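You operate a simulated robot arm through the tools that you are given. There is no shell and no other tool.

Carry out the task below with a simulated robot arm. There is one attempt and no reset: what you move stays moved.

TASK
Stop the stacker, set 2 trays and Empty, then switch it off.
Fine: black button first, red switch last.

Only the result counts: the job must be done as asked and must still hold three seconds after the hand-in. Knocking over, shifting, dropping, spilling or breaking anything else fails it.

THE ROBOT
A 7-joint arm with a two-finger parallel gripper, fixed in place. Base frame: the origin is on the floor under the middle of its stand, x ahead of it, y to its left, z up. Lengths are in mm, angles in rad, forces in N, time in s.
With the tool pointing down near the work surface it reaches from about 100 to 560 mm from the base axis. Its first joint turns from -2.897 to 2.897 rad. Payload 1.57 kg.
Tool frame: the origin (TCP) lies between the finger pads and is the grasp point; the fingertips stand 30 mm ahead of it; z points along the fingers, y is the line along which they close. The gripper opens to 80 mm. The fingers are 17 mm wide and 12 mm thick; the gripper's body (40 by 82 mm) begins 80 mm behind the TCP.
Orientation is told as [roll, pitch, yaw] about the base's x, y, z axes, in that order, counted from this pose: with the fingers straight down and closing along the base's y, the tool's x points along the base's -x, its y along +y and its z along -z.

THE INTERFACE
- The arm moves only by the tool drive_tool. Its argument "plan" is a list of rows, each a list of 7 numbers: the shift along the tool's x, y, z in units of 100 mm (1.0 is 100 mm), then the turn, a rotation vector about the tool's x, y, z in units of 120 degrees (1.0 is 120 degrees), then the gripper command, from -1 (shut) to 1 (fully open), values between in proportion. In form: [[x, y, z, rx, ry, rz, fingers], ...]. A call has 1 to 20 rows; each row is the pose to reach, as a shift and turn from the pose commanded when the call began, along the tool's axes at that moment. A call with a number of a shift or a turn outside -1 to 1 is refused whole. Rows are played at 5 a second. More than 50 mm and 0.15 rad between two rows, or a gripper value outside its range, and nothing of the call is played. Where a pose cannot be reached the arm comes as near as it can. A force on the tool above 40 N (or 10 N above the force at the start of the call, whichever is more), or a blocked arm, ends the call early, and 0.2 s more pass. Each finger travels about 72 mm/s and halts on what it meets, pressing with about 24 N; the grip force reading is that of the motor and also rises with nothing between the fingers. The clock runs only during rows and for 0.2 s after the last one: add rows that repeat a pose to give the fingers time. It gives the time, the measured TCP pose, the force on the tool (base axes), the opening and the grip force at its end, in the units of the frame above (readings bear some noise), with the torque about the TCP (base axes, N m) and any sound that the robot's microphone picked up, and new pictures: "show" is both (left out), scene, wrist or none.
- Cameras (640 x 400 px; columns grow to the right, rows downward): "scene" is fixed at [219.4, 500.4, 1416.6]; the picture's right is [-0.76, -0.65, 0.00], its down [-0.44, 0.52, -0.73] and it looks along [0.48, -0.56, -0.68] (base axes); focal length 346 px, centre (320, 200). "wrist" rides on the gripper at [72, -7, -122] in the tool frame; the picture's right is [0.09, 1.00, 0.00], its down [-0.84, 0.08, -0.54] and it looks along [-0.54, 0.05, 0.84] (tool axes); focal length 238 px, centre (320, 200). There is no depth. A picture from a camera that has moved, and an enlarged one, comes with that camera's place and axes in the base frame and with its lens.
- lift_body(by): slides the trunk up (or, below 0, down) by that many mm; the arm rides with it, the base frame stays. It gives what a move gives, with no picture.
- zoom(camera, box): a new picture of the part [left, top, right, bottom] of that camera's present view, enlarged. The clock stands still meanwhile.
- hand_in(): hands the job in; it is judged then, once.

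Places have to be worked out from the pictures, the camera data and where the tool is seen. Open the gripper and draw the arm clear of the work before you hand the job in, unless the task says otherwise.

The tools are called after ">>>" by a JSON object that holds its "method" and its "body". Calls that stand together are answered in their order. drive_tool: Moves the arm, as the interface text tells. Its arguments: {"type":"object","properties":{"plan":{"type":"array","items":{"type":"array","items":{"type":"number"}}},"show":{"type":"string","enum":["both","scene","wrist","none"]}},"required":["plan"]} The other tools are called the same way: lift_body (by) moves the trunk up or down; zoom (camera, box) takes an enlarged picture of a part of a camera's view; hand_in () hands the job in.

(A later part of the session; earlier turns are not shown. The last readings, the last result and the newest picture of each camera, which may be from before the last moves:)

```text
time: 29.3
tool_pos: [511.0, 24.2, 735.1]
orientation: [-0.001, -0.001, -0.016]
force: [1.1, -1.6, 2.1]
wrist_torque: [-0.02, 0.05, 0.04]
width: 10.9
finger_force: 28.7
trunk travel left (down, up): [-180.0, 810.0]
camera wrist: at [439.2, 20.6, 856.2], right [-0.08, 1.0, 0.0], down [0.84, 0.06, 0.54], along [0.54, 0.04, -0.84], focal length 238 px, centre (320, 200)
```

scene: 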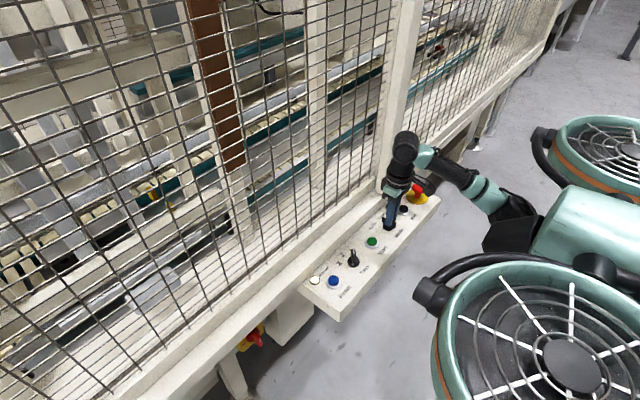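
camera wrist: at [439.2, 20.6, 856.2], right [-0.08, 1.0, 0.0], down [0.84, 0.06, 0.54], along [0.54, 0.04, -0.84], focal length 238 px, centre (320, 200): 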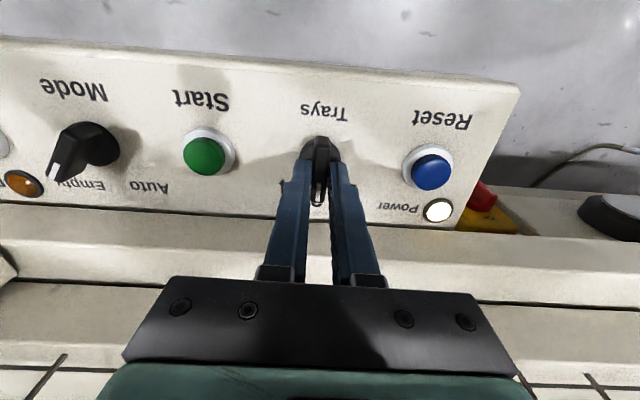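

The axis alignment is excellent, with under 3 N and almost no torque. I continue to about +44° for "2".

>>> {"method": "drive_tool", "body": {"plan": [[0, 0, 0, 0, 0, -0.05, -1], [0, 0, 0, 0, 0, -0.1, -1], [0, 0, 0, 0, 0, -0.15, -1], [0, 0, 0, 0, 0, -0.2, -1], [0, 0, 0, 0, 0, -0.25, -1], [0, 0, 0, 0, 0, -0.3, -1], [0, 0, 0, 0, 0, -0.35, -1], [0, 0, 0, 0, 0, -0.372, -1], [0, 0, 0, 0, 0, -0.372, -1]], "show": "wrist"}}

```text
time: 31.3
tool_pos: [510.7, 25.0, 735.7]
orientation: [-0.002, -0.002, 0.76]
force: [11.8, -9.3, 4.3]
wrist_torque: [0.38, -0.86, 0.02]
width: 10.9
finger_force: 28.6
trunk travel left (down, up): [-180.0, 810.0]
camera wrist: at [463.8, -28.9, 856.1], right [-0.75, 0.66, 0.0], down [0.55, 0.63, 0.54], along [0.36, 0.41, -0.84], focal length 238 px, centre (320, 200)
```

wrist: 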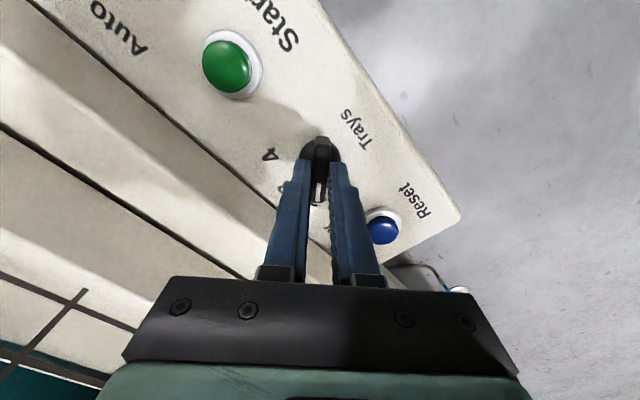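

The yaw is +43.5° with low torque. I open the fingers to see where the knob sits.

>>> {"method": "drive_tool", "body": {"plan": [[0, 0, 0, 0, 0, 0, -0.2], [0, 0, 0, 0, 0, 0, -0.2], [0, 0, 0, 0, 0, 0, -0.2]], "show": "wrist"}}

>>> {"method": "zoom", "body": {"camera": "wrist", "box": [220, 110, 420, 235]}}

>>> {"method": "zoom", "body": {"camera": "scene", "box": [310, 200, 410, 290]}}

```text
time: 32.1
tool_pos: [510.8, 25.1, 736.4]
orientation: [-0.001, -0.002, 0.762]
force: [0.6, 0.0, 0.7]
wrist_torque: [0.01, 0.0, 0.03]
width: 31.9
finger_force: 0.0
trunk travel left (down, up): [-180.0, 810.0]
camera wrist: at [463.3, -28.0, 856.0], right [-0.75, 0.66, 0.0], down [0.55, 0.63, 0.54], along [0.36, 0.41, -0.84], focal length 238 px, centre (320, 200)
```

wrist: 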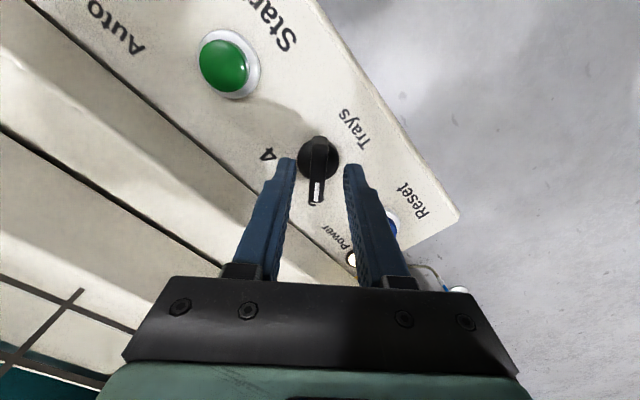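

```text
3.20 times, centred on (320, 172) of wrist
camera zoom: at [463.3, -28.0, 856.0], right [-0.75, 0.66, 0.0], down [0.55, 0.63, 0.54], along [0.36, 0.41, -0.84], focal length 763 px, centre (320, 288)
```

zoom: 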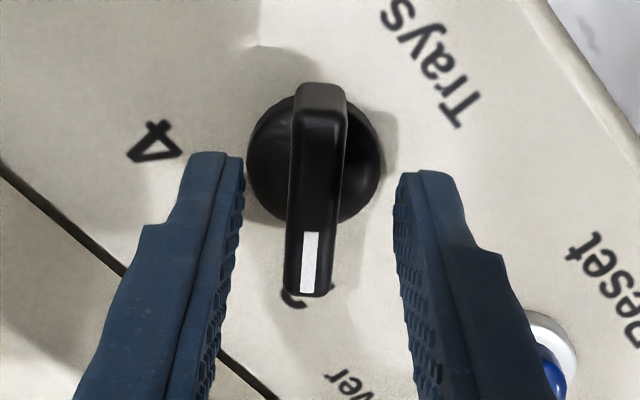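

```text
4.44 times, centred on (360, 245) of scene
camera zoom: at [219.4, 500.4, 1416.6], right [-0.76, -0.65, 0.0], down [-0.44, 0.52, -0.73], along [0.48, -0.56, -0.68], focal length 1537 px, centre (142, 0)
```

zoom: 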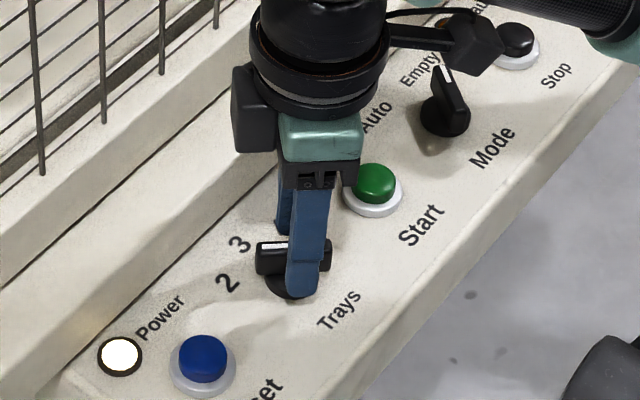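

The Trays pointer now covers "2" at about +44°, the mirror of its start at "4". I lift clear, yaw back to 0 and shift to +y to look at the red main switch.

>>> {"method": "drive_tool", "body": {"plan": [[0, 0, -0.15, 0, 0, 0, -0.2], [0, 0, -0.3, 0, 0, 0, -0.2], [0, 0, -0.45, 0, 0, 0, -0.2], [0, 0, -0.6, 0, 0, 0.06, -0.2], [-0.08, 0.08, -0.75, 0, 0, 0.12, -0.2], [-0.16, 0.17, -0.9, 0, 0, 0.18, -0.2], [-0.24, 0.26, -1.0, 0, 0, 0.24, -0.2], [-0.35, 0.37, -1.0, 0, 0, 0.3, -0.2], [-0.45, 0.48, -1.0, 0, 0, 0.364, -0.2], [-0.55, 0.58, -1.0, 0, 0, 0.364, -0.2], [-0.55, 0.58, -1.0, 0, 0, 0.364, -0.2]], "show": "both"}}

>>> {"method": "zoom", "body": {"camera": "wrist", "box": [360, 60, 640, 235]}}

>>> {"method": "zoom", "body": {"camera": "scene", "box": [330, 190, 430, 280]}}

```text
time: 34.5
tool_pos: [513.2, 105.5, 835.8]
orientation: [-0.001, -0.002, 0.0]
force: [0.2, 0.0, 0.1]
wrist_torque: [-0.03, 0.02, 0.03]
width: 32.2
finger_force: 0.0
trunk travel left (down, up): [-180.0, 810.0]
camera wrist: at [439.8, 100.2, 956.6], right [-0.09, 1.0, 0.0], down [0.84, 0.08, 0.54], along [0.54, 0.05, -0.84], focal length 238 px, centre (320, 200)
```

scene: 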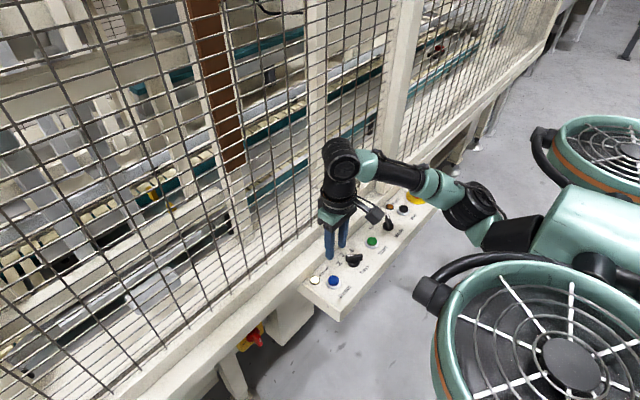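
wrist: 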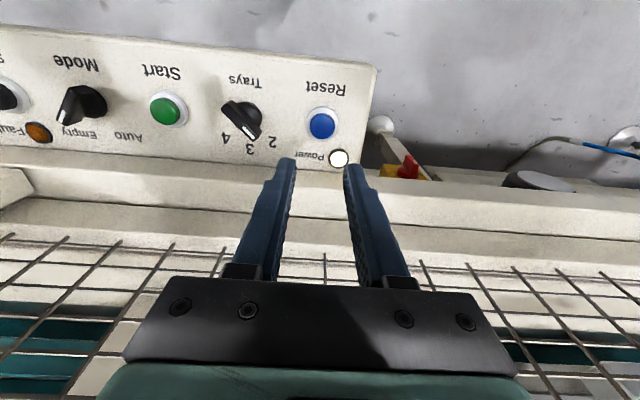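

```text
2.29 times, centred on (500, 148) of wrist
camera zoom: at [439.8, 100.2, 956.6], right [-0.09, 1.0, 0.0], down [0.84, 0.08, 0.54], along [0.54, 0.05, -0.84], focal length 545 px, centre (-91, 320)
```

zoom: 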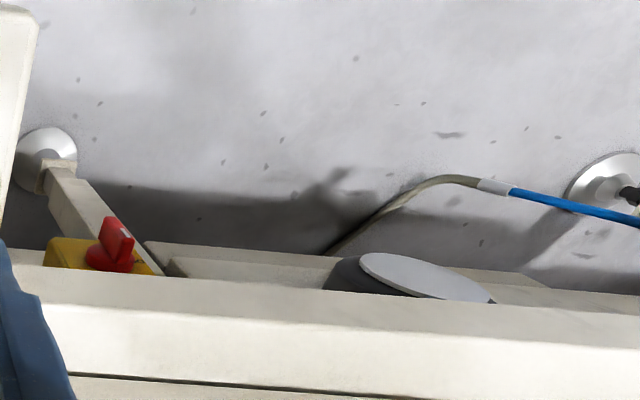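

```text
4.44 times, centred on (380, 235) of scene
camera zoom: at [219.4, 500.4, 1416.6], right [-0.76, -0.65, 0.0], down [-0.44, 0.52, -0.73], along [0.48, -0.56, -0.68], focal length 1537 px, centre (53, 44)
```

zoom: 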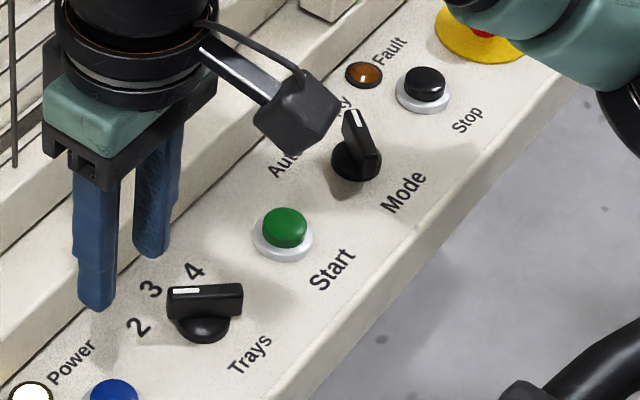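

Both knobs look right. The red handle is near (605,285,550), facing the robot and tucked under the rail. I back away from the panel and pitch the tool to point along +x so the wrist camera can see the switch face.

>>> {"method": "drive_tool", "body": {"plan": [[0.3, 0, 0, 0, 0, 0, -0.2], [0.6, 0, 0, 0, 0, 0, -0.2], [0.9, 0.0, 0, 0, 0, 0, -0.2], [0.95, 0.1, 0, 0, -0.06, 0, -0.2], [0.95, 0.2, 0, 0, -0.12, 0, -0.2], [0.95, 0.3, 0, 0, -0.18, 0, -0.2], [0.95, 0.4, 0, 0, -0.24, 0, -0.2], [0.95, 0.5, 0, 0, -0.3, 0, -0.2], [0.95, 0.6, 0, 0, -0.36, 0, -0.2], [0.95, 0.7, 0, 0, -0.42, 0, -0.2], [0.95, 0.8, 0, 0, -0.48, 0, -0.2], [0.95, 0.9, 0, 0, -0.54, 0, -0.2], [0.95, 1.0, 0, 0, -0.6, 0, -0.2], [0.95, 1.0, 0, 0, -0.66, 0, -0.2], [0.95, 1.0, 0, 0, -0.72, 0, -0.2], [0.95, 1.0, 0, 0, -0.75, 0, -0.2], [0.95, 1.0, 0, 0, -0.75, 0, -0.2]], "show": "both"}}

```text
time: 36.7
tool_pos: [458.5, 150.9, 848.5]
orientation: [0.121, -0.785, -0.273]
force: [1.2, 0.8, -0.5]
wrist_torque: [0.01, -0.01, -0.02]
width: 32.1
finger_force: 0.0
trunk travel left (down, up): [-180.0, 810.0]
stopped in row 11: the arm was blocked; the commanded pose is now the measured one
camera wrist: at [321.5, 168.6, 881.2], right [0.12, 0.99, 0.02], down [0.2, -0.04, 0.98], along [0.97, -0.12, -0.2], focal length 238 px, centre (320, 200)
```

scene: 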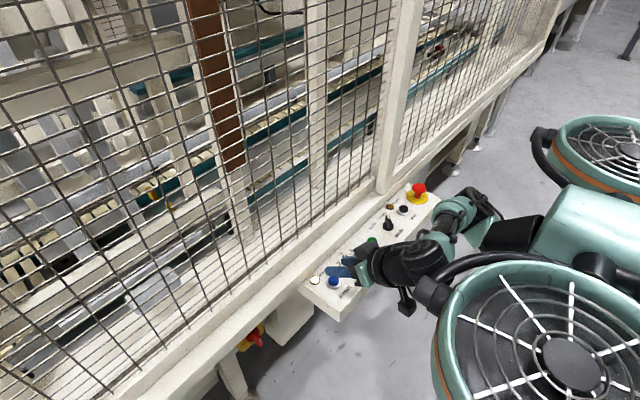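
wrist: 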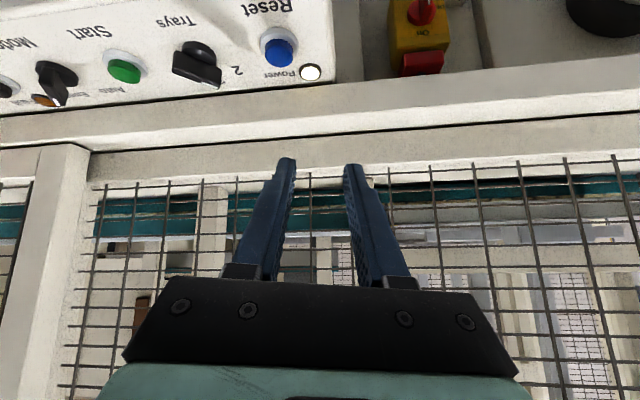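

The arm stopped early, probably at a joint limit with the hand this close in. The wrist camera now sees the switch, so I zoom in there.

>>> {"method": "zoom", "body": {"camera": "wrist", "box": [340, 0, 500, 100]}}

>>> {"method": "zoom", "body": {"camera": "scene", "box": [320, 160, 560, 340]}}

```text
4.00 times, centred on (420, 50) of wrist
camera zoom: at [321.5, 168.6, 881.2], right [0.12, 0.99, 0.02], down [0.2, -0.04, 0.98], along [0.97, -0.12, -0.2], focal length 953 px, centre (-80, 800)
```

zoom: 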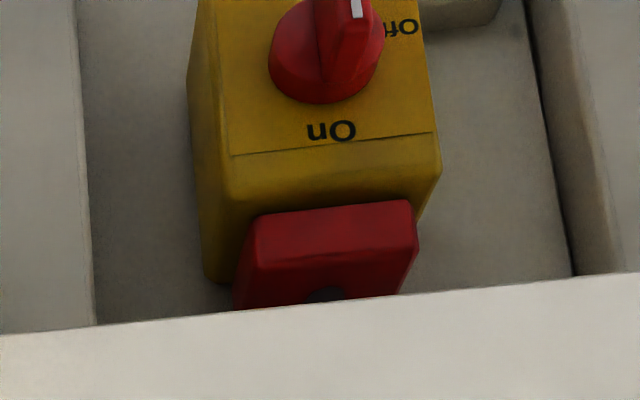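

```text
2.22 times, centred on (440, 250) of scene
camera zoom: at [219.4, 500.4, 1416.6], right [-0.76, -0.65, 0.0], down [-0.44, 0.52, -0.73], along [0.48, -0.56, -0.68], focal length 768 px, centre (53, 89)
```

zoom: 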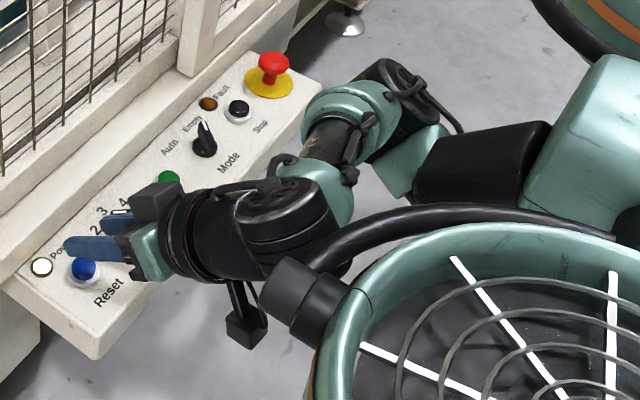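

The view is upside-down: "On" is above the handle and "Off" is on its +y side. The white-tipped handle needs a clearer frontal look. I shift to +y and outward while straightening the yaw, staying above panel height.

>>> {"method": "drive_tool", "body": {"plan": [[-0.02, 0.2, 0.04, -0.007, 0.001, -0.018, -0.2], [-0.04, 0.4, 0.085, -0.014, 0.002, -0.037, -0.2], [-0.06, 0.6, 0.13, -0.02, 0.004, -0.055, -0.2], [-0.08, 0.8, 0.17, -0.027, 0.005, -0.074, -0.2], [-0.095, 0.985, 0.215, -0.034, 0.006, -0.092, -0.2], [-0.095, 0.985, 0.215, -0.034, 0.006, -0.092, -0.2]], "show": "both"}}

```text
time: 38.1
tool_pos: [497.2, 244.8, 848.7]
orientation: [0.0, -0.786, 0.003]
force: [0.0, 0.1, 0.7]
wrist_torque: [0.0, -0.02, 0.03]
width: 31.9
finger_force: 0.0
trunk travel left (down, up): [-180.0, 810.0]
camera wrist: at [361.0, 239.1, 882.4], right [-0.07, 1.0, -0.07], down [0.21, 0.08, 0.98], along [0.98, 0.05, -0.21], focal length 238 px, centre (320, 200)
```

scene: 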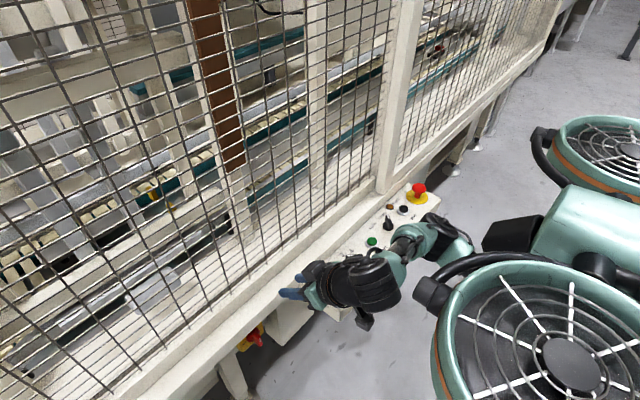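
wrist: 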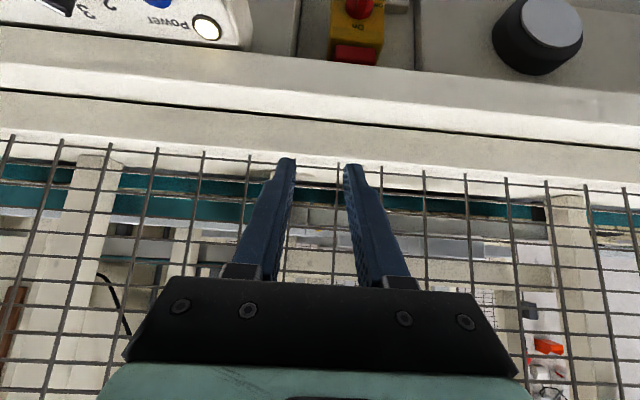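

The tool is at (497,245,849), pitched 45°, and clear of the panel's end. I zoom for the switch position before lowering.

>>> {"method": "zoom", "body": {"camera": "wrist", "box": [270, 0, 430, 100]}}

>>> {"method": "lift_body", "body": {"by": -100}}

```text
4.00 times, centred on (350, 50) of wrist
camera zoom: at [361.0, 239.1, 882.4], right [-0.07, 1.0, -0.07], down [0.21, 0.08, 0.98], along [0.98, 0.05, -0.21], focal length 953 px, centre (200, 800)
```

zoom: 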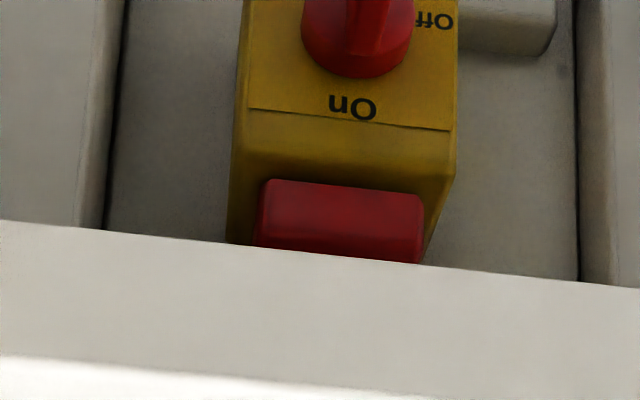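

```text
time: 39.4
tool_pos: [498.5, 244.3, 748.4]
orientation: [-0.001, -0.787, 0.002]
force: [-0.3, 0.6, 0.3]
wrist_torque: [0.03, -0.03, -0.03]
width: 32.0
finger_force: 0.1
trunk travel left (down, up): [-80.0, 910.0]
```

The trunk is lowered and the tool is at z=748. I hold still for one row to take fresh pictures.

>>> {"method": "drive_tool", "body": {"plan": [[0, 0, 0, 0, 0, 0, -0.2]], "show": "both"}}

>>> {"method": "zoom", "body": {"camera": "wrist", "box": [250, 0, 490, 150]}}

```text
time: 39.8
tool_pos: [497.4, 245.1, 748.3]
orientation: [0.0, -0.787, 0.001]
force: [0.1, -0.6, 0.4]
wrist_torque: [-0.02, -0.01, -0.01]
width: 31.9
finger_force: 0.0
trunk travel left (down, up): [-80.0, 910.0]
camera wrist: at [360.8, 239.0, 782.4], right [-0.07, 1.0, -0.07], down [0.21, 0.08, 0.98], along [0.98, 0.05, -0.21], focal length 238 px, centre (320, 200)
```

scene: 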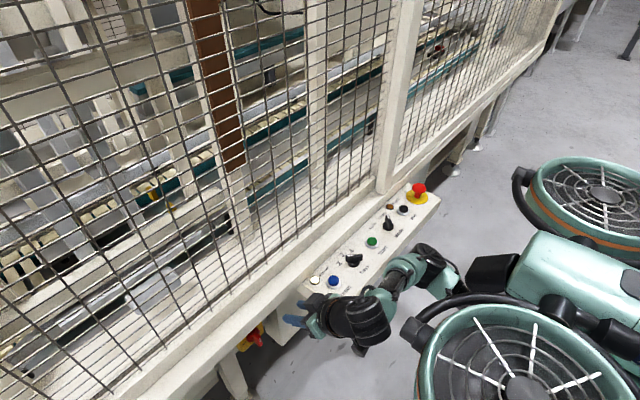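
wrist: 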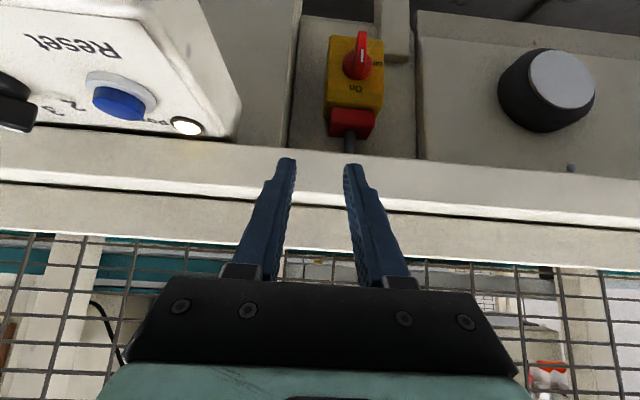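

```text
2.67 times, centred on (370, 75) of wrist
camera zoom: at [360.8, 239.0, 782.4], right [-0.07, 1.0, -0.07], down [0.21, 0.08, 0.98], along [0.98, 0.05, -0.21], focal length 636 px, centre (187, 533)
```

zoom: 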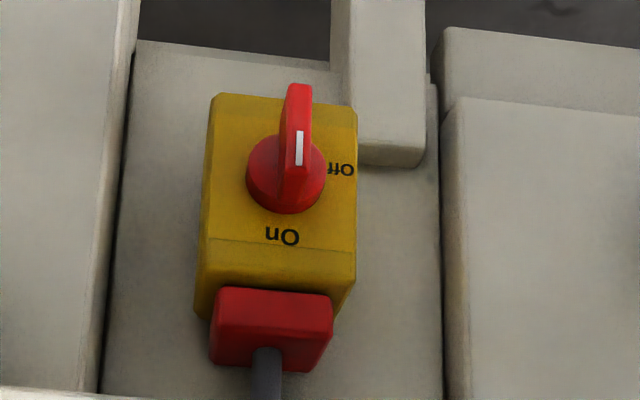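

The view is now clear. The handle's white mark points up at "On", and "Off" is at 9 o'clock (the +y side). I estimate the bar at x≈602–627, y≈290, z≈516–558, with the box face at x≈634. I lower the trunk fully so the arm works higher relative to its shoulder, which should help the tool go horizontal.

>>> {"method": "lift_body", "body": {"by": -78}}

>>> {"method": "drive_tool", "body": {"plan": [[0, 0.15, 0, 0, 0, 0, -0.2], [0, 0.3, 0, 0, 0, 0, -0.2], [0, 0.43, 0, 0, 0, 0, -0.2], [0.12, 0.43, 0.12, 0, 0, 0, -0.2], [0.24, 0.43, 0.24, 0, 0, 0, -0.2], [0.36, 0.43, 0.36, 0, 0, 0, -0.2], [0.46, 0.43, 0.46, 0, 0, 0, -0.2], [0.46, 0.43, 0.46, 0, 0, 0, -0.2]], "show": "both"}}

```text
time: 41.0
tool_pos: [498.2, 245.5, 670.8]
orientation: [-0.001, -0.787, 0.003]
force: [0.2, -0.5, 0.0]
wrist_torque: [0.02, 0.05, 0.01]
width: 31.9
finger_force: 0.1
trunk travel left (down, up): [-2.0, 988.0]
```

```text
time: 42.8
tool_pos: [498.0, 286.2, 605.9]
orientation: [-0.001, -0.786, 0.0]
force: [-0.1, -0.3, 0.4]
wrist_torque: [-0.01, -0.01, -0.01]
width: 32.1
finger_force: 0.1
trunk travel left (down, up): [-2.0, 988.0]
camera wrist: at [361.0, 281.5, 639.1], right [-0.07, 1.0, -0.07], down [0.21, 0.08, 0.98], along [0.98, 0.05, -0.21], focal length 238 px, centre (320, 200)
```

scene: 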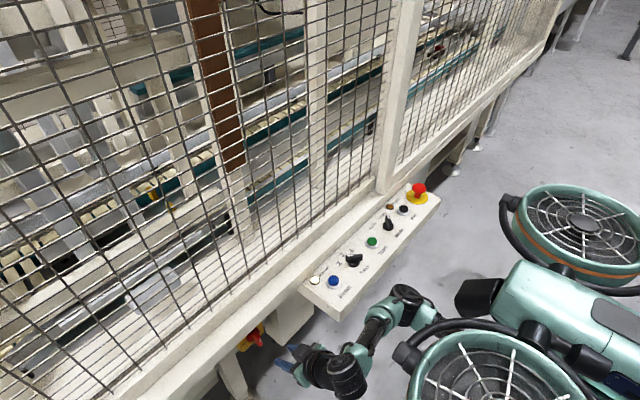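
wrist: 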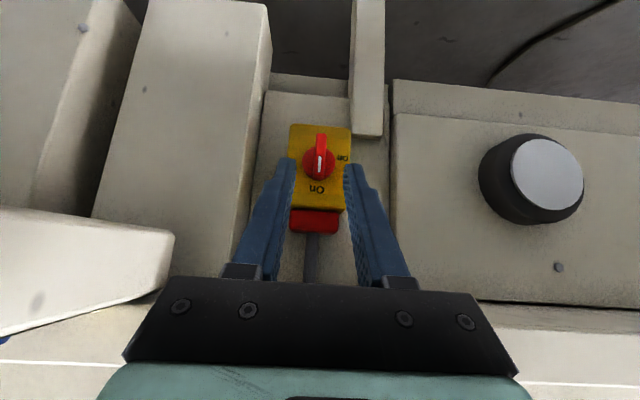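

This is a good near-frontal view, and I zoom in on the switch.

>>> {"method": "zoom", "body": {"camera": "wrist", "box": [240, 90, 400, 190]}}

>>> {"method": "zoom", "body": {"camera": "scene", "box": [200, 300, 440, 400]}}

```text
4.00 times, centred on (320, 140) of wrist
camera zoom: at [361.0, 281.5, 639.1], right [-0.07, 1.0, -0.07], down [0.21, 0.08, 0.98], along [0.98, 0.05, -0.21], focal length 953 px, centre (320, 440)
```

zoom: 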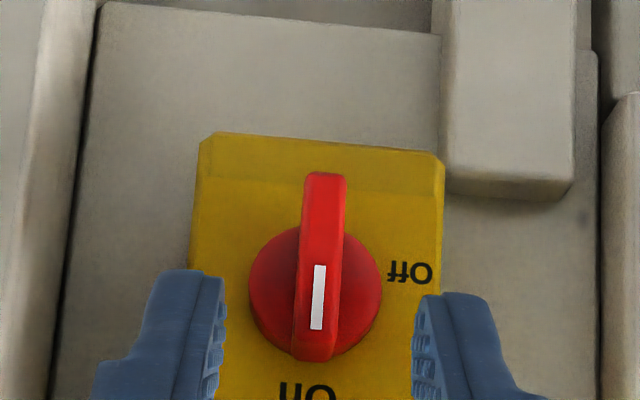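

```text
2.67 times, centred on (320, 350) of scene
camera zoom: at [219.4, 500.4, 1416.6], right [-0.76, -0.65, 0.0], down [-0.44, 0.52, -0.73], along [0.48, -0.56, -0.68], focal length 922 px, centre (320, -200)
```

zoom: 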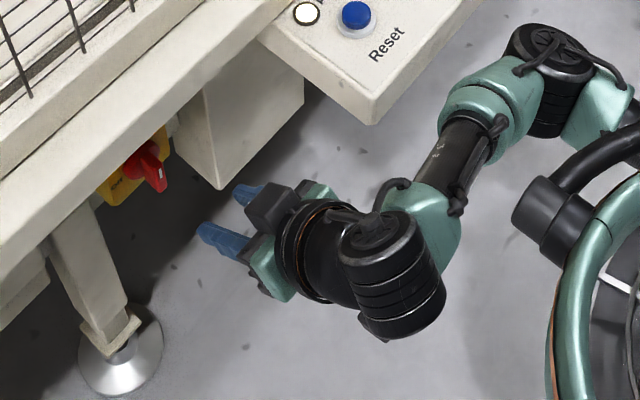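

The handle bar is centred near (603 outer face, 290.5, 536), vertical at "On". I advance along the tool axis to put the tips about 37 mm in front of it.

>>> {"method": "drive_tool", "body": {"plan": [[0, 0.01, 0.16, 0, 0, 0, -0.2], [0, 0.02, 0.32, 0, 0, 0, -0.2], [-0.01, 0.02, 0.48, 0, 0, 0, -0.2], [-0.02, 0.02, 0.64, 0, 0, 0, -0.2], [-0.02, 0.02, 0.64, 0, 0, 0, -0.2]], "show": "both"}}

```text
time: 44.0
tool_pos: [544.0, 288.6, 559.8]
orientation: [-0.001, -0.787, 0.002]
force: [0.9, -0.3, -0.1]
wrist_torque: [0.0, 0.0, -0.02]
width: 31.9
finger_force: 0.1
trunk travel left (down, up): [-2.0, 988.0]
camera wrist: at [407.6, 283.3, 594.3], right [-0.07, 1.0, -0.07], down [0.21, 0.08, 0.98], along [0.98, 0.05, -0.21], focal length 238 px, centre (320, 200)
```

scene: 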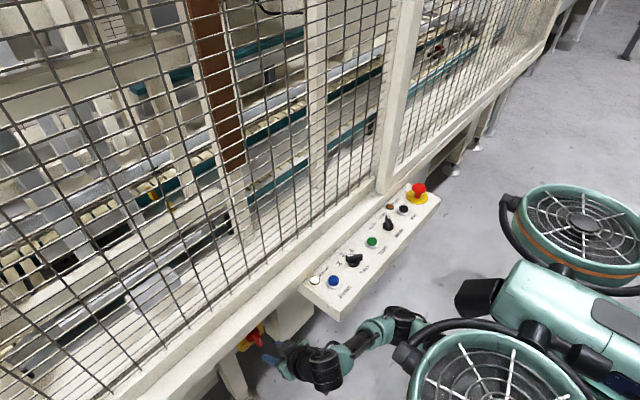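
wrist: 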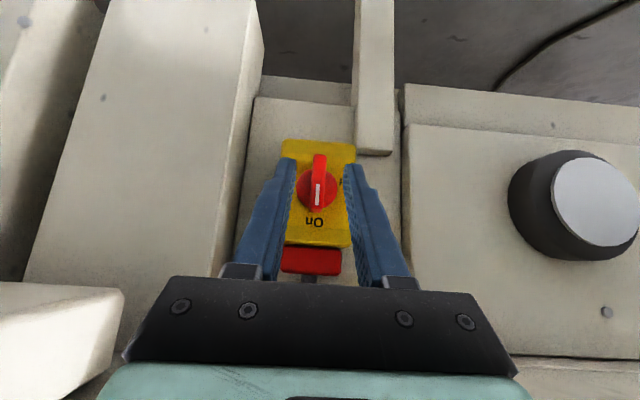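

The tips are about 37 mm short of the bar and aligned. Now I pitch toward horizontal, pivoting about the fingertips, to see how far the wrist will go.

>>> {"method": "drive_tool", "body": {"plan": [[0.019, 0, 0.001, 0, -0.03, 0, -0.2], [0.0376, 0, 0.0024, 0, -0.06, 0, -0.2], [0.056, 0, 0.0053, 0, -0.09, 0, -0.2], [0.0746, 0, 0.0094, 0, -0.12, 0, -0.2], [0.0927, 0, 0.0147, 0, -0.15, 0, -0.2], [0.1104, 0, 0.0211, 0, -0.18, 0, -0.2], [0.1104, 0, 0.0211, 0, -0.18, 0, -0.2]], "show": "both"}}

```text
time: 45.6
tool_pos: [538.5, 289.4, 552.0]
orientation: [-0.002, -1.164, 0.003]
force: [-0.1, -0.9, -0.5]
wrist_torque: [-0.02, 0.05, 0.01]
width: 31.9
finger_force: 0.1
trunk travel left (down, up): [-2.0, 988.0]
camera wrist: at [398.3, 283.6, 532.7], right [-0.04, 1.0, -0.09], down [-0.17, 0.08, 0.98], along [0.99, 0.05, 0.16], focal length 238 px, centre (320, 200)
```

scene: 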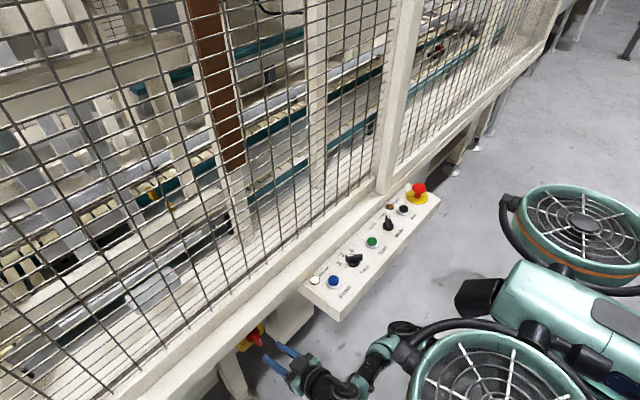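
wrist: 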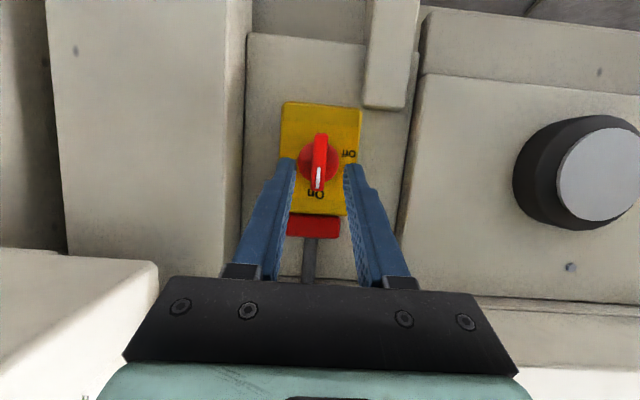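

Pitch has reached -66.7° with no trouble. I check how close the elbow is to the robot's own bodywork before going further.

>>> {"method": "zoom", "body": {"camera": "scene", "box": [230, 300, 470, 400]}}

>>> {"method": "zoom", "body": {"camera": "wrist", "box": [240, 90, 400, 190]}}

```text
2.67 times, centred on (350, 350) of scene
camera zoom: at [219.4, 500.4, 1416.6], right [-0.76, -0.65, 0.0], down [-0.44, 0.52, -0.73], along [0.48, -0.56, -0.68], focal length 922 px, centre (240, -200)
```

zoom: 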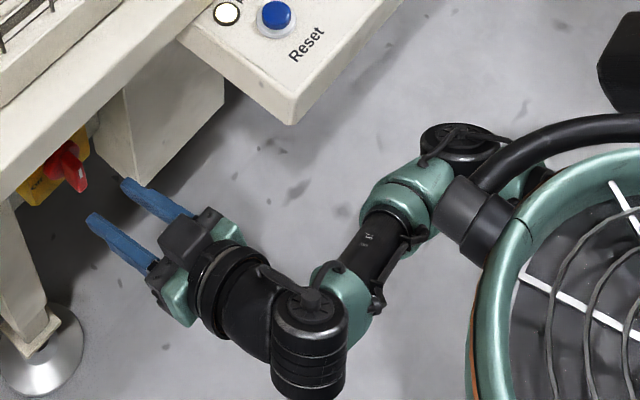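

```text
4.00 times, centred on (320, 140) of wrist
camera zoom: at [398.3, 283.6, 532.7], right [-0.04, 1.0, -0.09], down [-0.17, 0.08, 0.98], along [0.99, 0.05, 0.16], focal length 953 px, centre (320, 440)
```

zoom: 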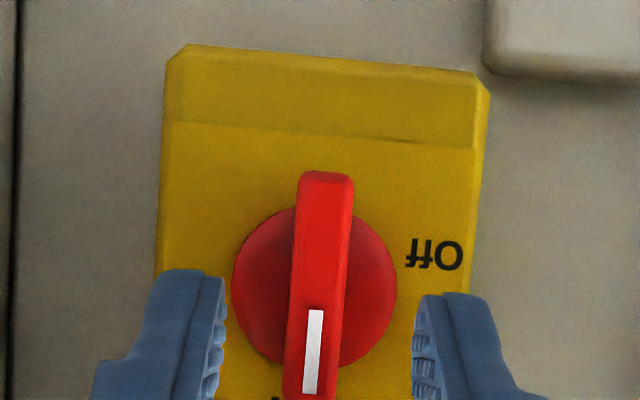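

The handle and its surroundings are clear. I continue pitching to a full horizontal tool.

>>> {"method": "drive_tool", "body": {"plan": [[0.019, 0, 0.001, 0, -0.03, 0, -0.2], [0.0376, 0, 0.0024, 0, -0.06, 0, -0.2], [0.056, 0, 0.0053, 0, -0.09, 0, -0.2], [0.0746, 0, 0.0094, 0, -0.12, 0, -0.2], [0.0927, 0, 0.0147, 0, -0.15, 0, -0.2], [0.1104, 0, 0.0211, 0, -0.18, 0, -0.2], [0.1187, 0, 0.0245, 0, -0.194, 0, -0.2], [0.1187, 0, 0.0245, 0, -0.194, 0, -0.2]], "show": "both"}}

```text
time: 47.4
tool_pos: [535.8, 288.9, 540.6]
orientation: [-0.991, -1.571, 0.99]
force: [-0.5, 0.3, -0.3]
wrist_torque: [0.0, -0.04, 0.02]
width: 32.0
finger_force: 0.2
trunk travel left (down, up): [-2.0, 988.0]
camera wrist: at [414.3, 283.8, 467.0], right [0.0, 1.0, -0.09], down [-0.54, 0.08, 0.84], along [0.84, 0.05, 0.54], focal length 238 px, centre (320, 200)
```

scene: 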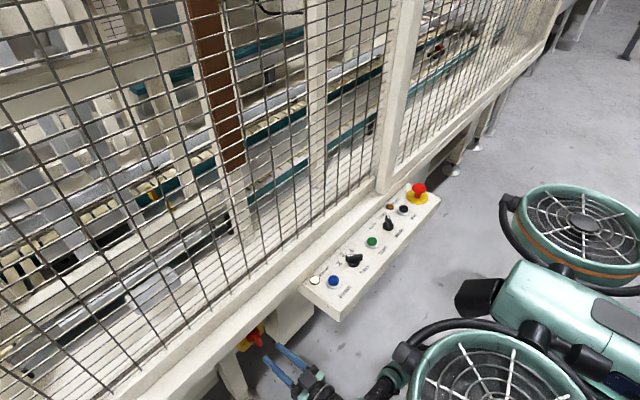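
wrist: 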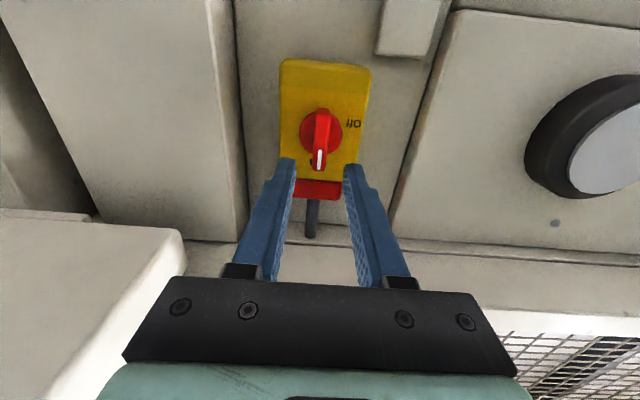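

The tool is now horizontal, pointing +x at (536,289,540). I zoom in to measure the alignment with the handle.

>>> {"method": "zoom", "body": {"camera": "wrist", "box": [240, 70, 400, 170]}}

>>> {"method": "zoom", "body": {"camera": "scene", "box": [200, 300, 360, 400]}}

```text
4.00 times, centred on (320, 120) of wrist
camera zoom: at [414.3, 283.8, 467.0], right [0.0, 1.0, -0.09], down [-0.54, 0.08, 0.84], along [0.84, 0.05, 0.54], focal length 953 px, centre (320, 520)
```

zoom: 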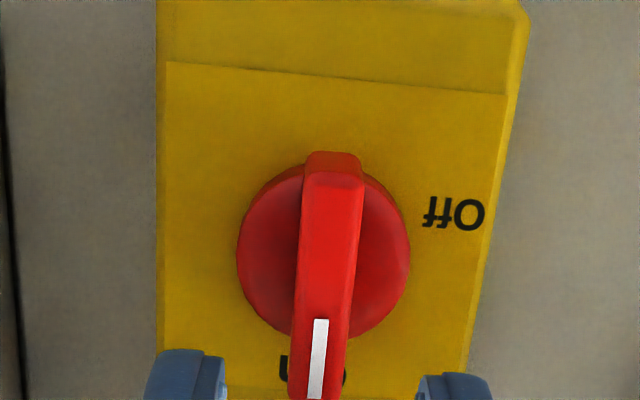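

```text
4.00 times, centred on (280, 350) of scene
camera zoom: at [219.4, 500.4, 1416.6], right [-0.76, -0.65, 0.0], down [-0.44, 0.52, -0.73], along [0.48, -0.56, -0.68], focal length 1383 px, centre (480, -400)
```

zoom: 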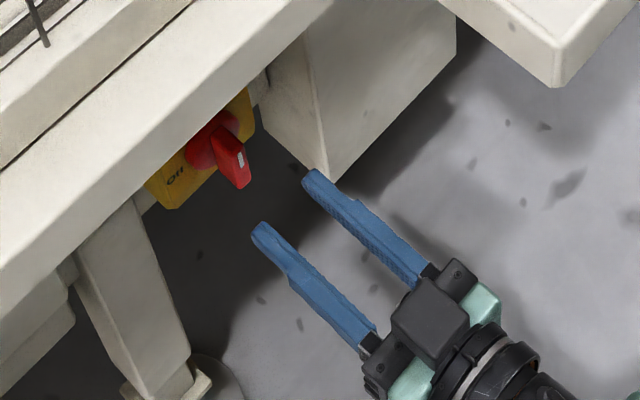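

The handle axis is about 6 mm below the tool axis (z≈534.5) and y is aligned. I drop 6 mm and advance so the fingers straddle the bar.

>>> {"method": "drive_tool", "body": {"plan": [[0.03, 0, 0.05, 0, 0, 0, -0.2], [0.06, 0.002, 0.12, 0, 0, 0, -0.2], [0.06, 0.002, 0.2, 0, 0, 0, -0.2], [0.06, 0.002, 0.28, 0, 0, 0, -0.2], [0.06, 0.002, 0.36, 0, 0, 0, -0.2], [0.06, 0.002, 0.42, 0, 0, 0, -0.2], [0.06, 0.002, 0.42, 0, 0, 0, -0.2]], "show": "both"}}

>>> {"method": "zoom", "body": {"camera": "wrist", "box": [240, 90, 400, 190]}}

>>> {"method": "zoom", "body": {"camera": "scene", "box": [200, 300, 360, 400]}}

```text
time: 49.0
tool_pos: [579.0, 289.1, 532.0]
orientation: [-0.522, -1.569, 0.525]
force: [0.3, 0.2, -0.1]
wrist_torque: [0.0, 0.03, -0.02]
width: 32.1
finger_force: 0.0
trunk travel left (down, up): [-2.0, 988.0]
camera wrist: at [456.7, 284.0, 460.9], right [0.0, 1.0, -0.09], down [-0.54, 0.08, 0.84], along [0.84, 0.05, 0.54], focal length 238 px, centre (320, 200)
```

scene: 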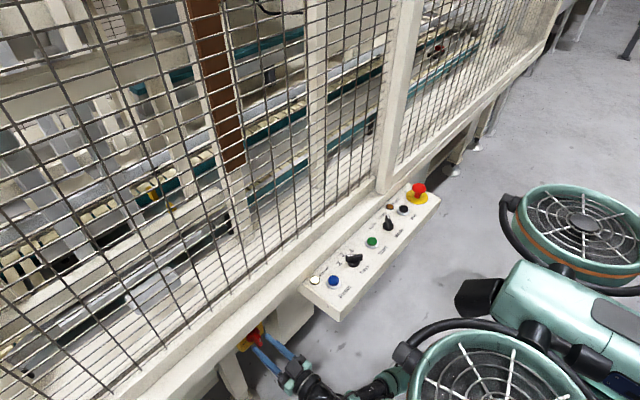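
wrist: 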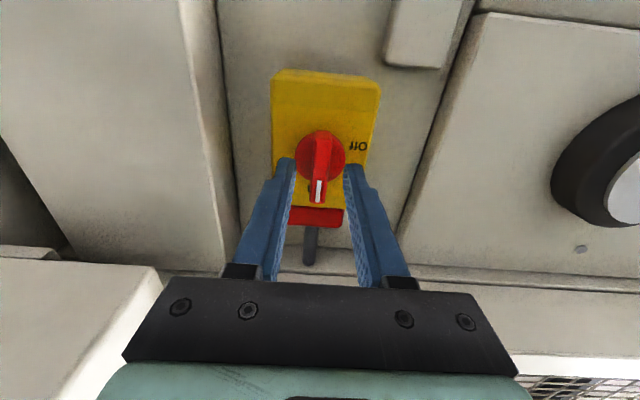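

```text
4.00 times, centred on (320, 140) of wrist
camera zoom: at [456.7, 284.0, 460.9], right [0.0, 1.0, -0.09], down [-0.54, 0.08, 0.84], along [0.84, 0.05, 0.54], focal length 953 px, centre (320, 440)
```

zoom: 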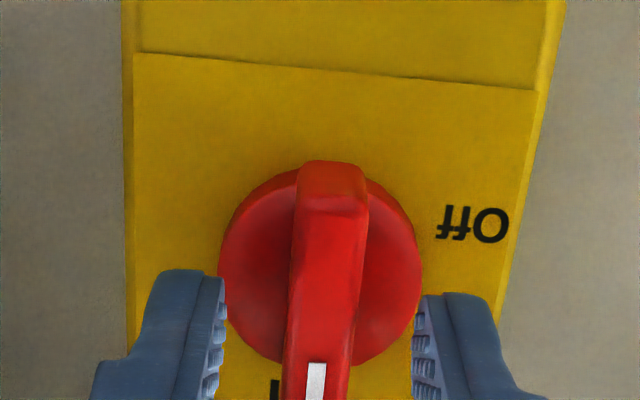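

```text
4.00 times, centred on (280, 350) of scene
camera zoom: at [219.4, 500.4, 1416.6], right [-0.76, -0.65, 0.0], down [-0.44, 0.52, -0.73], along [0.48, -0.56, -0.68], focal length 1383 px, centre (480, -400)
```

zoom: 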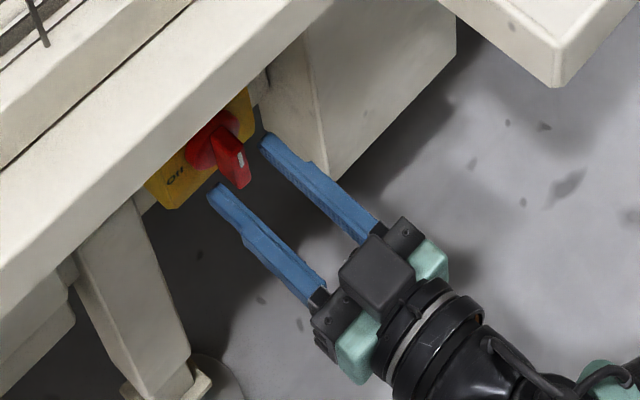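

The fingers straddle the bar and are centred within about 1 mm. I advance another 11 mm so the pads cover the bar, then close.

>>> {"method": "drive_tool", "body": {"plan": [[0.003, 0, 0.04, 0, 0, 0, -0.2], [0.005, 0, 0.08, 0, 0, 0, -0.2], [0.005, 0, 0.11, 0, 0, 0, -0.2], [0.005, 0, 0.11, 0, 0, 0, -0.5], [0.005, 0, 0.11, 0, 0, 0, -0.8], [0.005, 0, 0.11, 0, 0, 0, -1], [0.005, 0, 0.11, 0, 0, 0, -1]], "show": "both"}}

>>> {"method": "zoom", "body": {"camera": "wrist", "box": [240, 90, 400, 190]}}

```text
time: 50.6
tool_pos: [588.3, 289.7, 531.6]
orientation: [-0.744, -1.57, 0.743]
force: [5.2, 3.1, 0.5]
wrist_torque: [-0.01, -0.25, -0.06]
width: 11.9
finger_force: 29.3
trunk travel left (down, up): [-2.0, 988.0]
camera wrist: at [467.1, 284.1, 460.4], right [0.0, 1.0, -0.09], down [-0.54, 0.08, 0.84], along [0.84, 0.05, 0.54], focal length 238 px, centre (320, 200)
```

scene: 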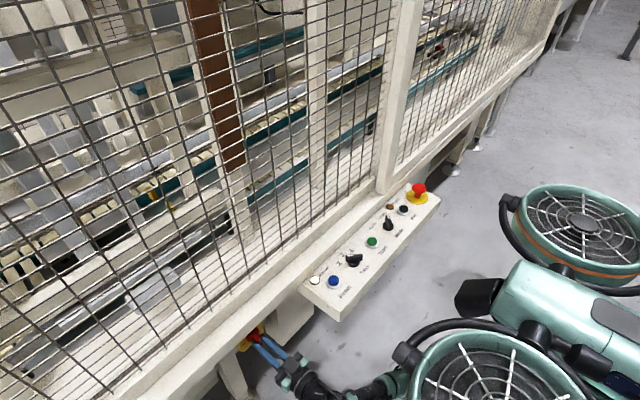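
wrist: 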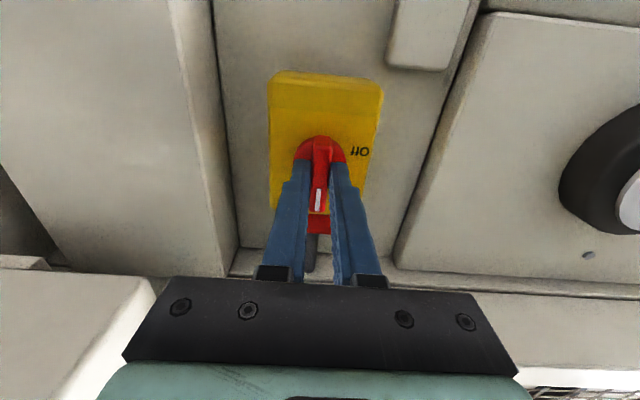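

```text
4.00 times, centred on (320, 140) of wrist
camera zoom: at [467.1, 284.1, 460.4], right [0.0, 1.0, -0.09], down [-0.54, 0.08, 0.84], along [0.84, 0.05, 0.54], focal length 953 px, centre (320, 440)
```

zoom: 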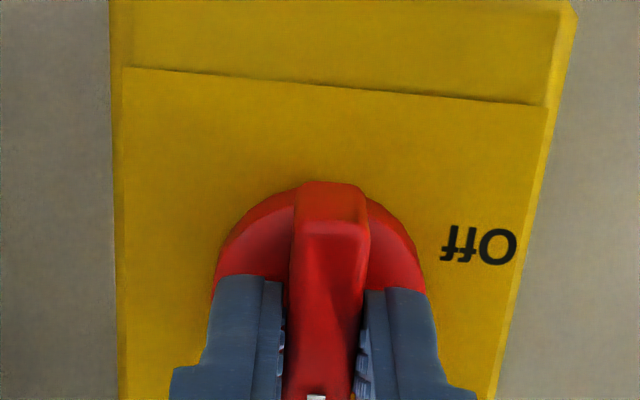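

The bar is gripped (11.9 mm). I turn it counter-clockwise as seen from the robot, from On toward Off, 43° first while monitoring forces.

>>> {"method": "drive_tool", "body": {"plan": [[0.005, 0, 0, 0, 0, -0.04, -1], [0.005, 0, 0, 0, 0, -0.08, -1], [0.005, 0, 0, 0, 0, -0.13, -1], [0.005, 0, 0, 0, 0, -0.18, -1], [0.005, 0, 0, 0, 0, -0.23, -1], [0.005, 0, 0, 0, 0, -0.28, -1], [0.005, 0, 0, 0, 0, -0.33, -1], [0.005, 0, 0, 0, 0, -0.36, -1], [0.005, 0, 0, 0, 0, -0.36, -1]], "show": "both"}}

```text
time: 52.6
tool_pos: [588.7, 288.4, 533.9]
orientation: [-1.569, -0.817, 1.567]
force: [-18.0, -17.5, 3.7]
wrist_torque: [-0.02, 0.26, -0.56]
width: 12.2
finger_force: 29.5
trunk travel left (down, up): [-2.0, 988.0]
camera wrist: at [467.0, 235.7, 485.0], right [0.0, 0.66, -0.75], down [-0.54, 0.63, 0.56], along [0.84, 0.4, 0.36], focal length 238 px, centre (320, 200)
```

scene: 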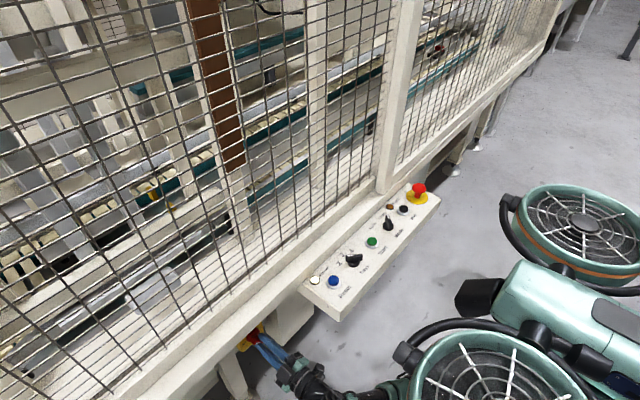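
wrist: 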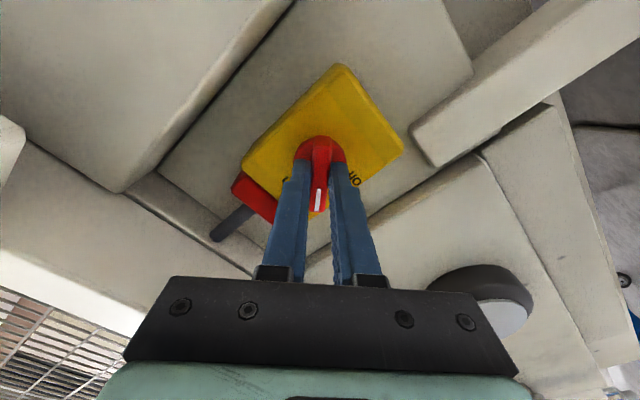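

The handle is turning freely, now at 43° with x-torque near zero, but side forces of (-18,-17.5) N have built up. I back off slightly in those directions and continue.

>>> {"method": "drive_tool", "body": {"plan": [[0.01, -0.01, -0.015, 0, 0, 0, -1], [0.018, -0.019, -0.025, 0, 0, -0.03, -1], [0.018, -0.019, -0.025, 0, 0, -0.08, -1], [0.018, -0.019, -0.025, 0, 0, -0.13, -1], [0.018, -0.019, -0.025, 0, 0, -0.18, -1], [0.018, -0.019, -0.025, 0, 0, -0.23, -1], [0.018, -0.019, -0.025, 0, 0, -0.23, -1]], "show": "both"}}

```text
time: 54.2
tool_pos: [585.6, 286.1, 534.4]
orientation: [-1.574, -0.333, 1.572]
force: [19.9, 1.7, 10.7]
wrist_torque: [0.01, -0.11, -0.27]
width: 11.9
finger_force: 28.5
trunk travel left (down, up): [-2.0, 988.0]
camera wrist: at [464.3, 217.7, 516.1], right [0.0, 0.24, -0.97], down [-0.54, 0.82, 0.2], along [0.84, 0.53, 0.13], focal length 238 px, centre (320, 200)
```

scene: 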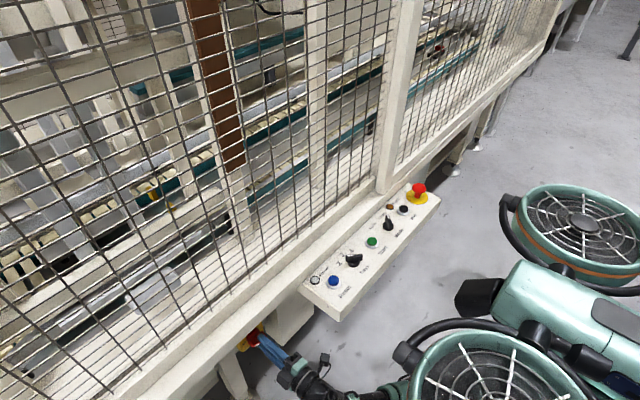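
wrist: 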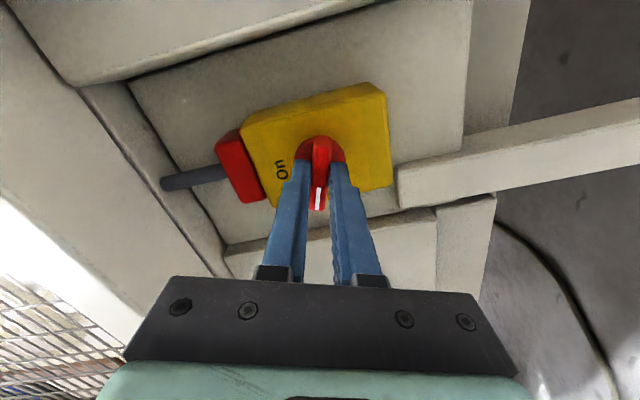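

The handle is about 71° round. I relax the pull (+2 mm x, +1.5 mm z) and continue to about 92°, watching for the stop.

>>> {"method": "drive_tool", "body": {"plan": [[-0.005, -0.014, 0.018, 0, 0, 0, -1], [-0.005, -0.014, 0.018, 0, 0, -0.03, -1], [-0.005, -0.014, 0.018, 0, 0, -0.07, -1], [-0.005, -0.014, 0.018, 0, 0, -0.11, -1], [-0.005, -0.014, 0.018, 0, 0, -0.15, -1], [-0.005, -0.014, 0.018, 0, 0, -0.165, -1], [-0.005, -0.014, 0.018, 0, 0, -0.165, -1]], "show": "both"}}

>>> {"method": "zoom", "body": {"camera": "scene", "box": [300, 170, 450, 300]}}

>>> {"method": "zoom", "body": {"camera": "wrist", "box": [220, 70, 420, 220]}}

```text
time: 55.8
tool_pos: [588.5, 287.8, 537.1]
orientation: [-1.573, 0.01, 1.575]
force: [-12.5, -3.8, 1.5]
wrist_torque: [0.4, 0.01, -0.59]
width: 11.8
finger_force: 28.9
trunk travel left (down, up): [-2.0, 988.0]
camera wrist: at [465.9, 216.7, 542.2], right [0.0, -0.1, -0.99], down [-0.55, 0.83, -0.09], along [0.84, 0.54, -0.06], focal length 238 px, centre (320, 200)
```

scene: 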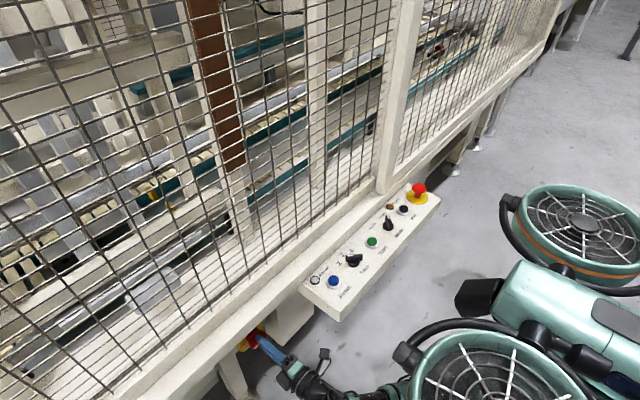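
wrist: 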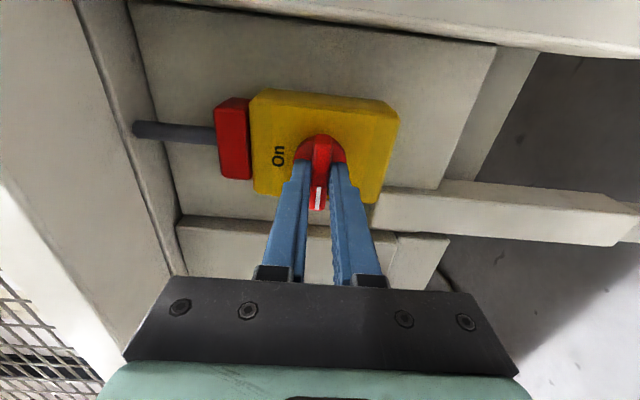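

```text
3.08 times, centred on (375, 235) of scene
camera zoom: at [219.4, 500.4, 1416.6], right [-0.76, -0.65, 0.0], down [-0.44, 0.52, -0.73], along [0.48, -0.56, -0.68], focal length 1064 px, centre (151, 92)
```

zoom: 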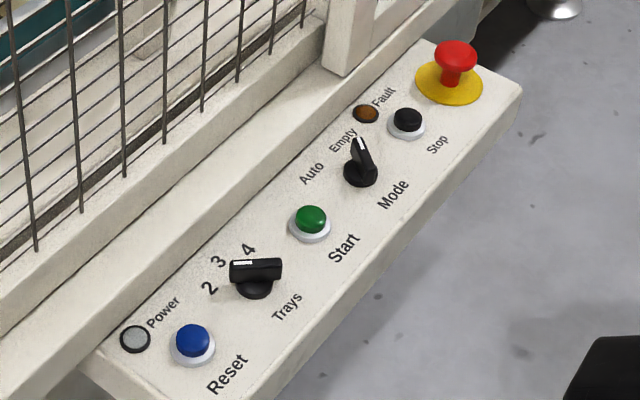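

```text
2.67 times, centred on (320, 145) of wrist
camera zoom: at [465.9, 216.7, 542.2], right [0.0, -0.1, -0.99], down [-0.55, 0.83, -0.09], along [0.84, 0.54, -0.06], focal length 636 px, centre (320, 347)
```

zoom: 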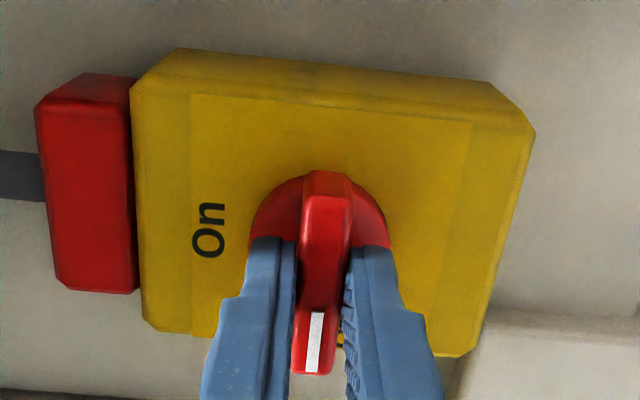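

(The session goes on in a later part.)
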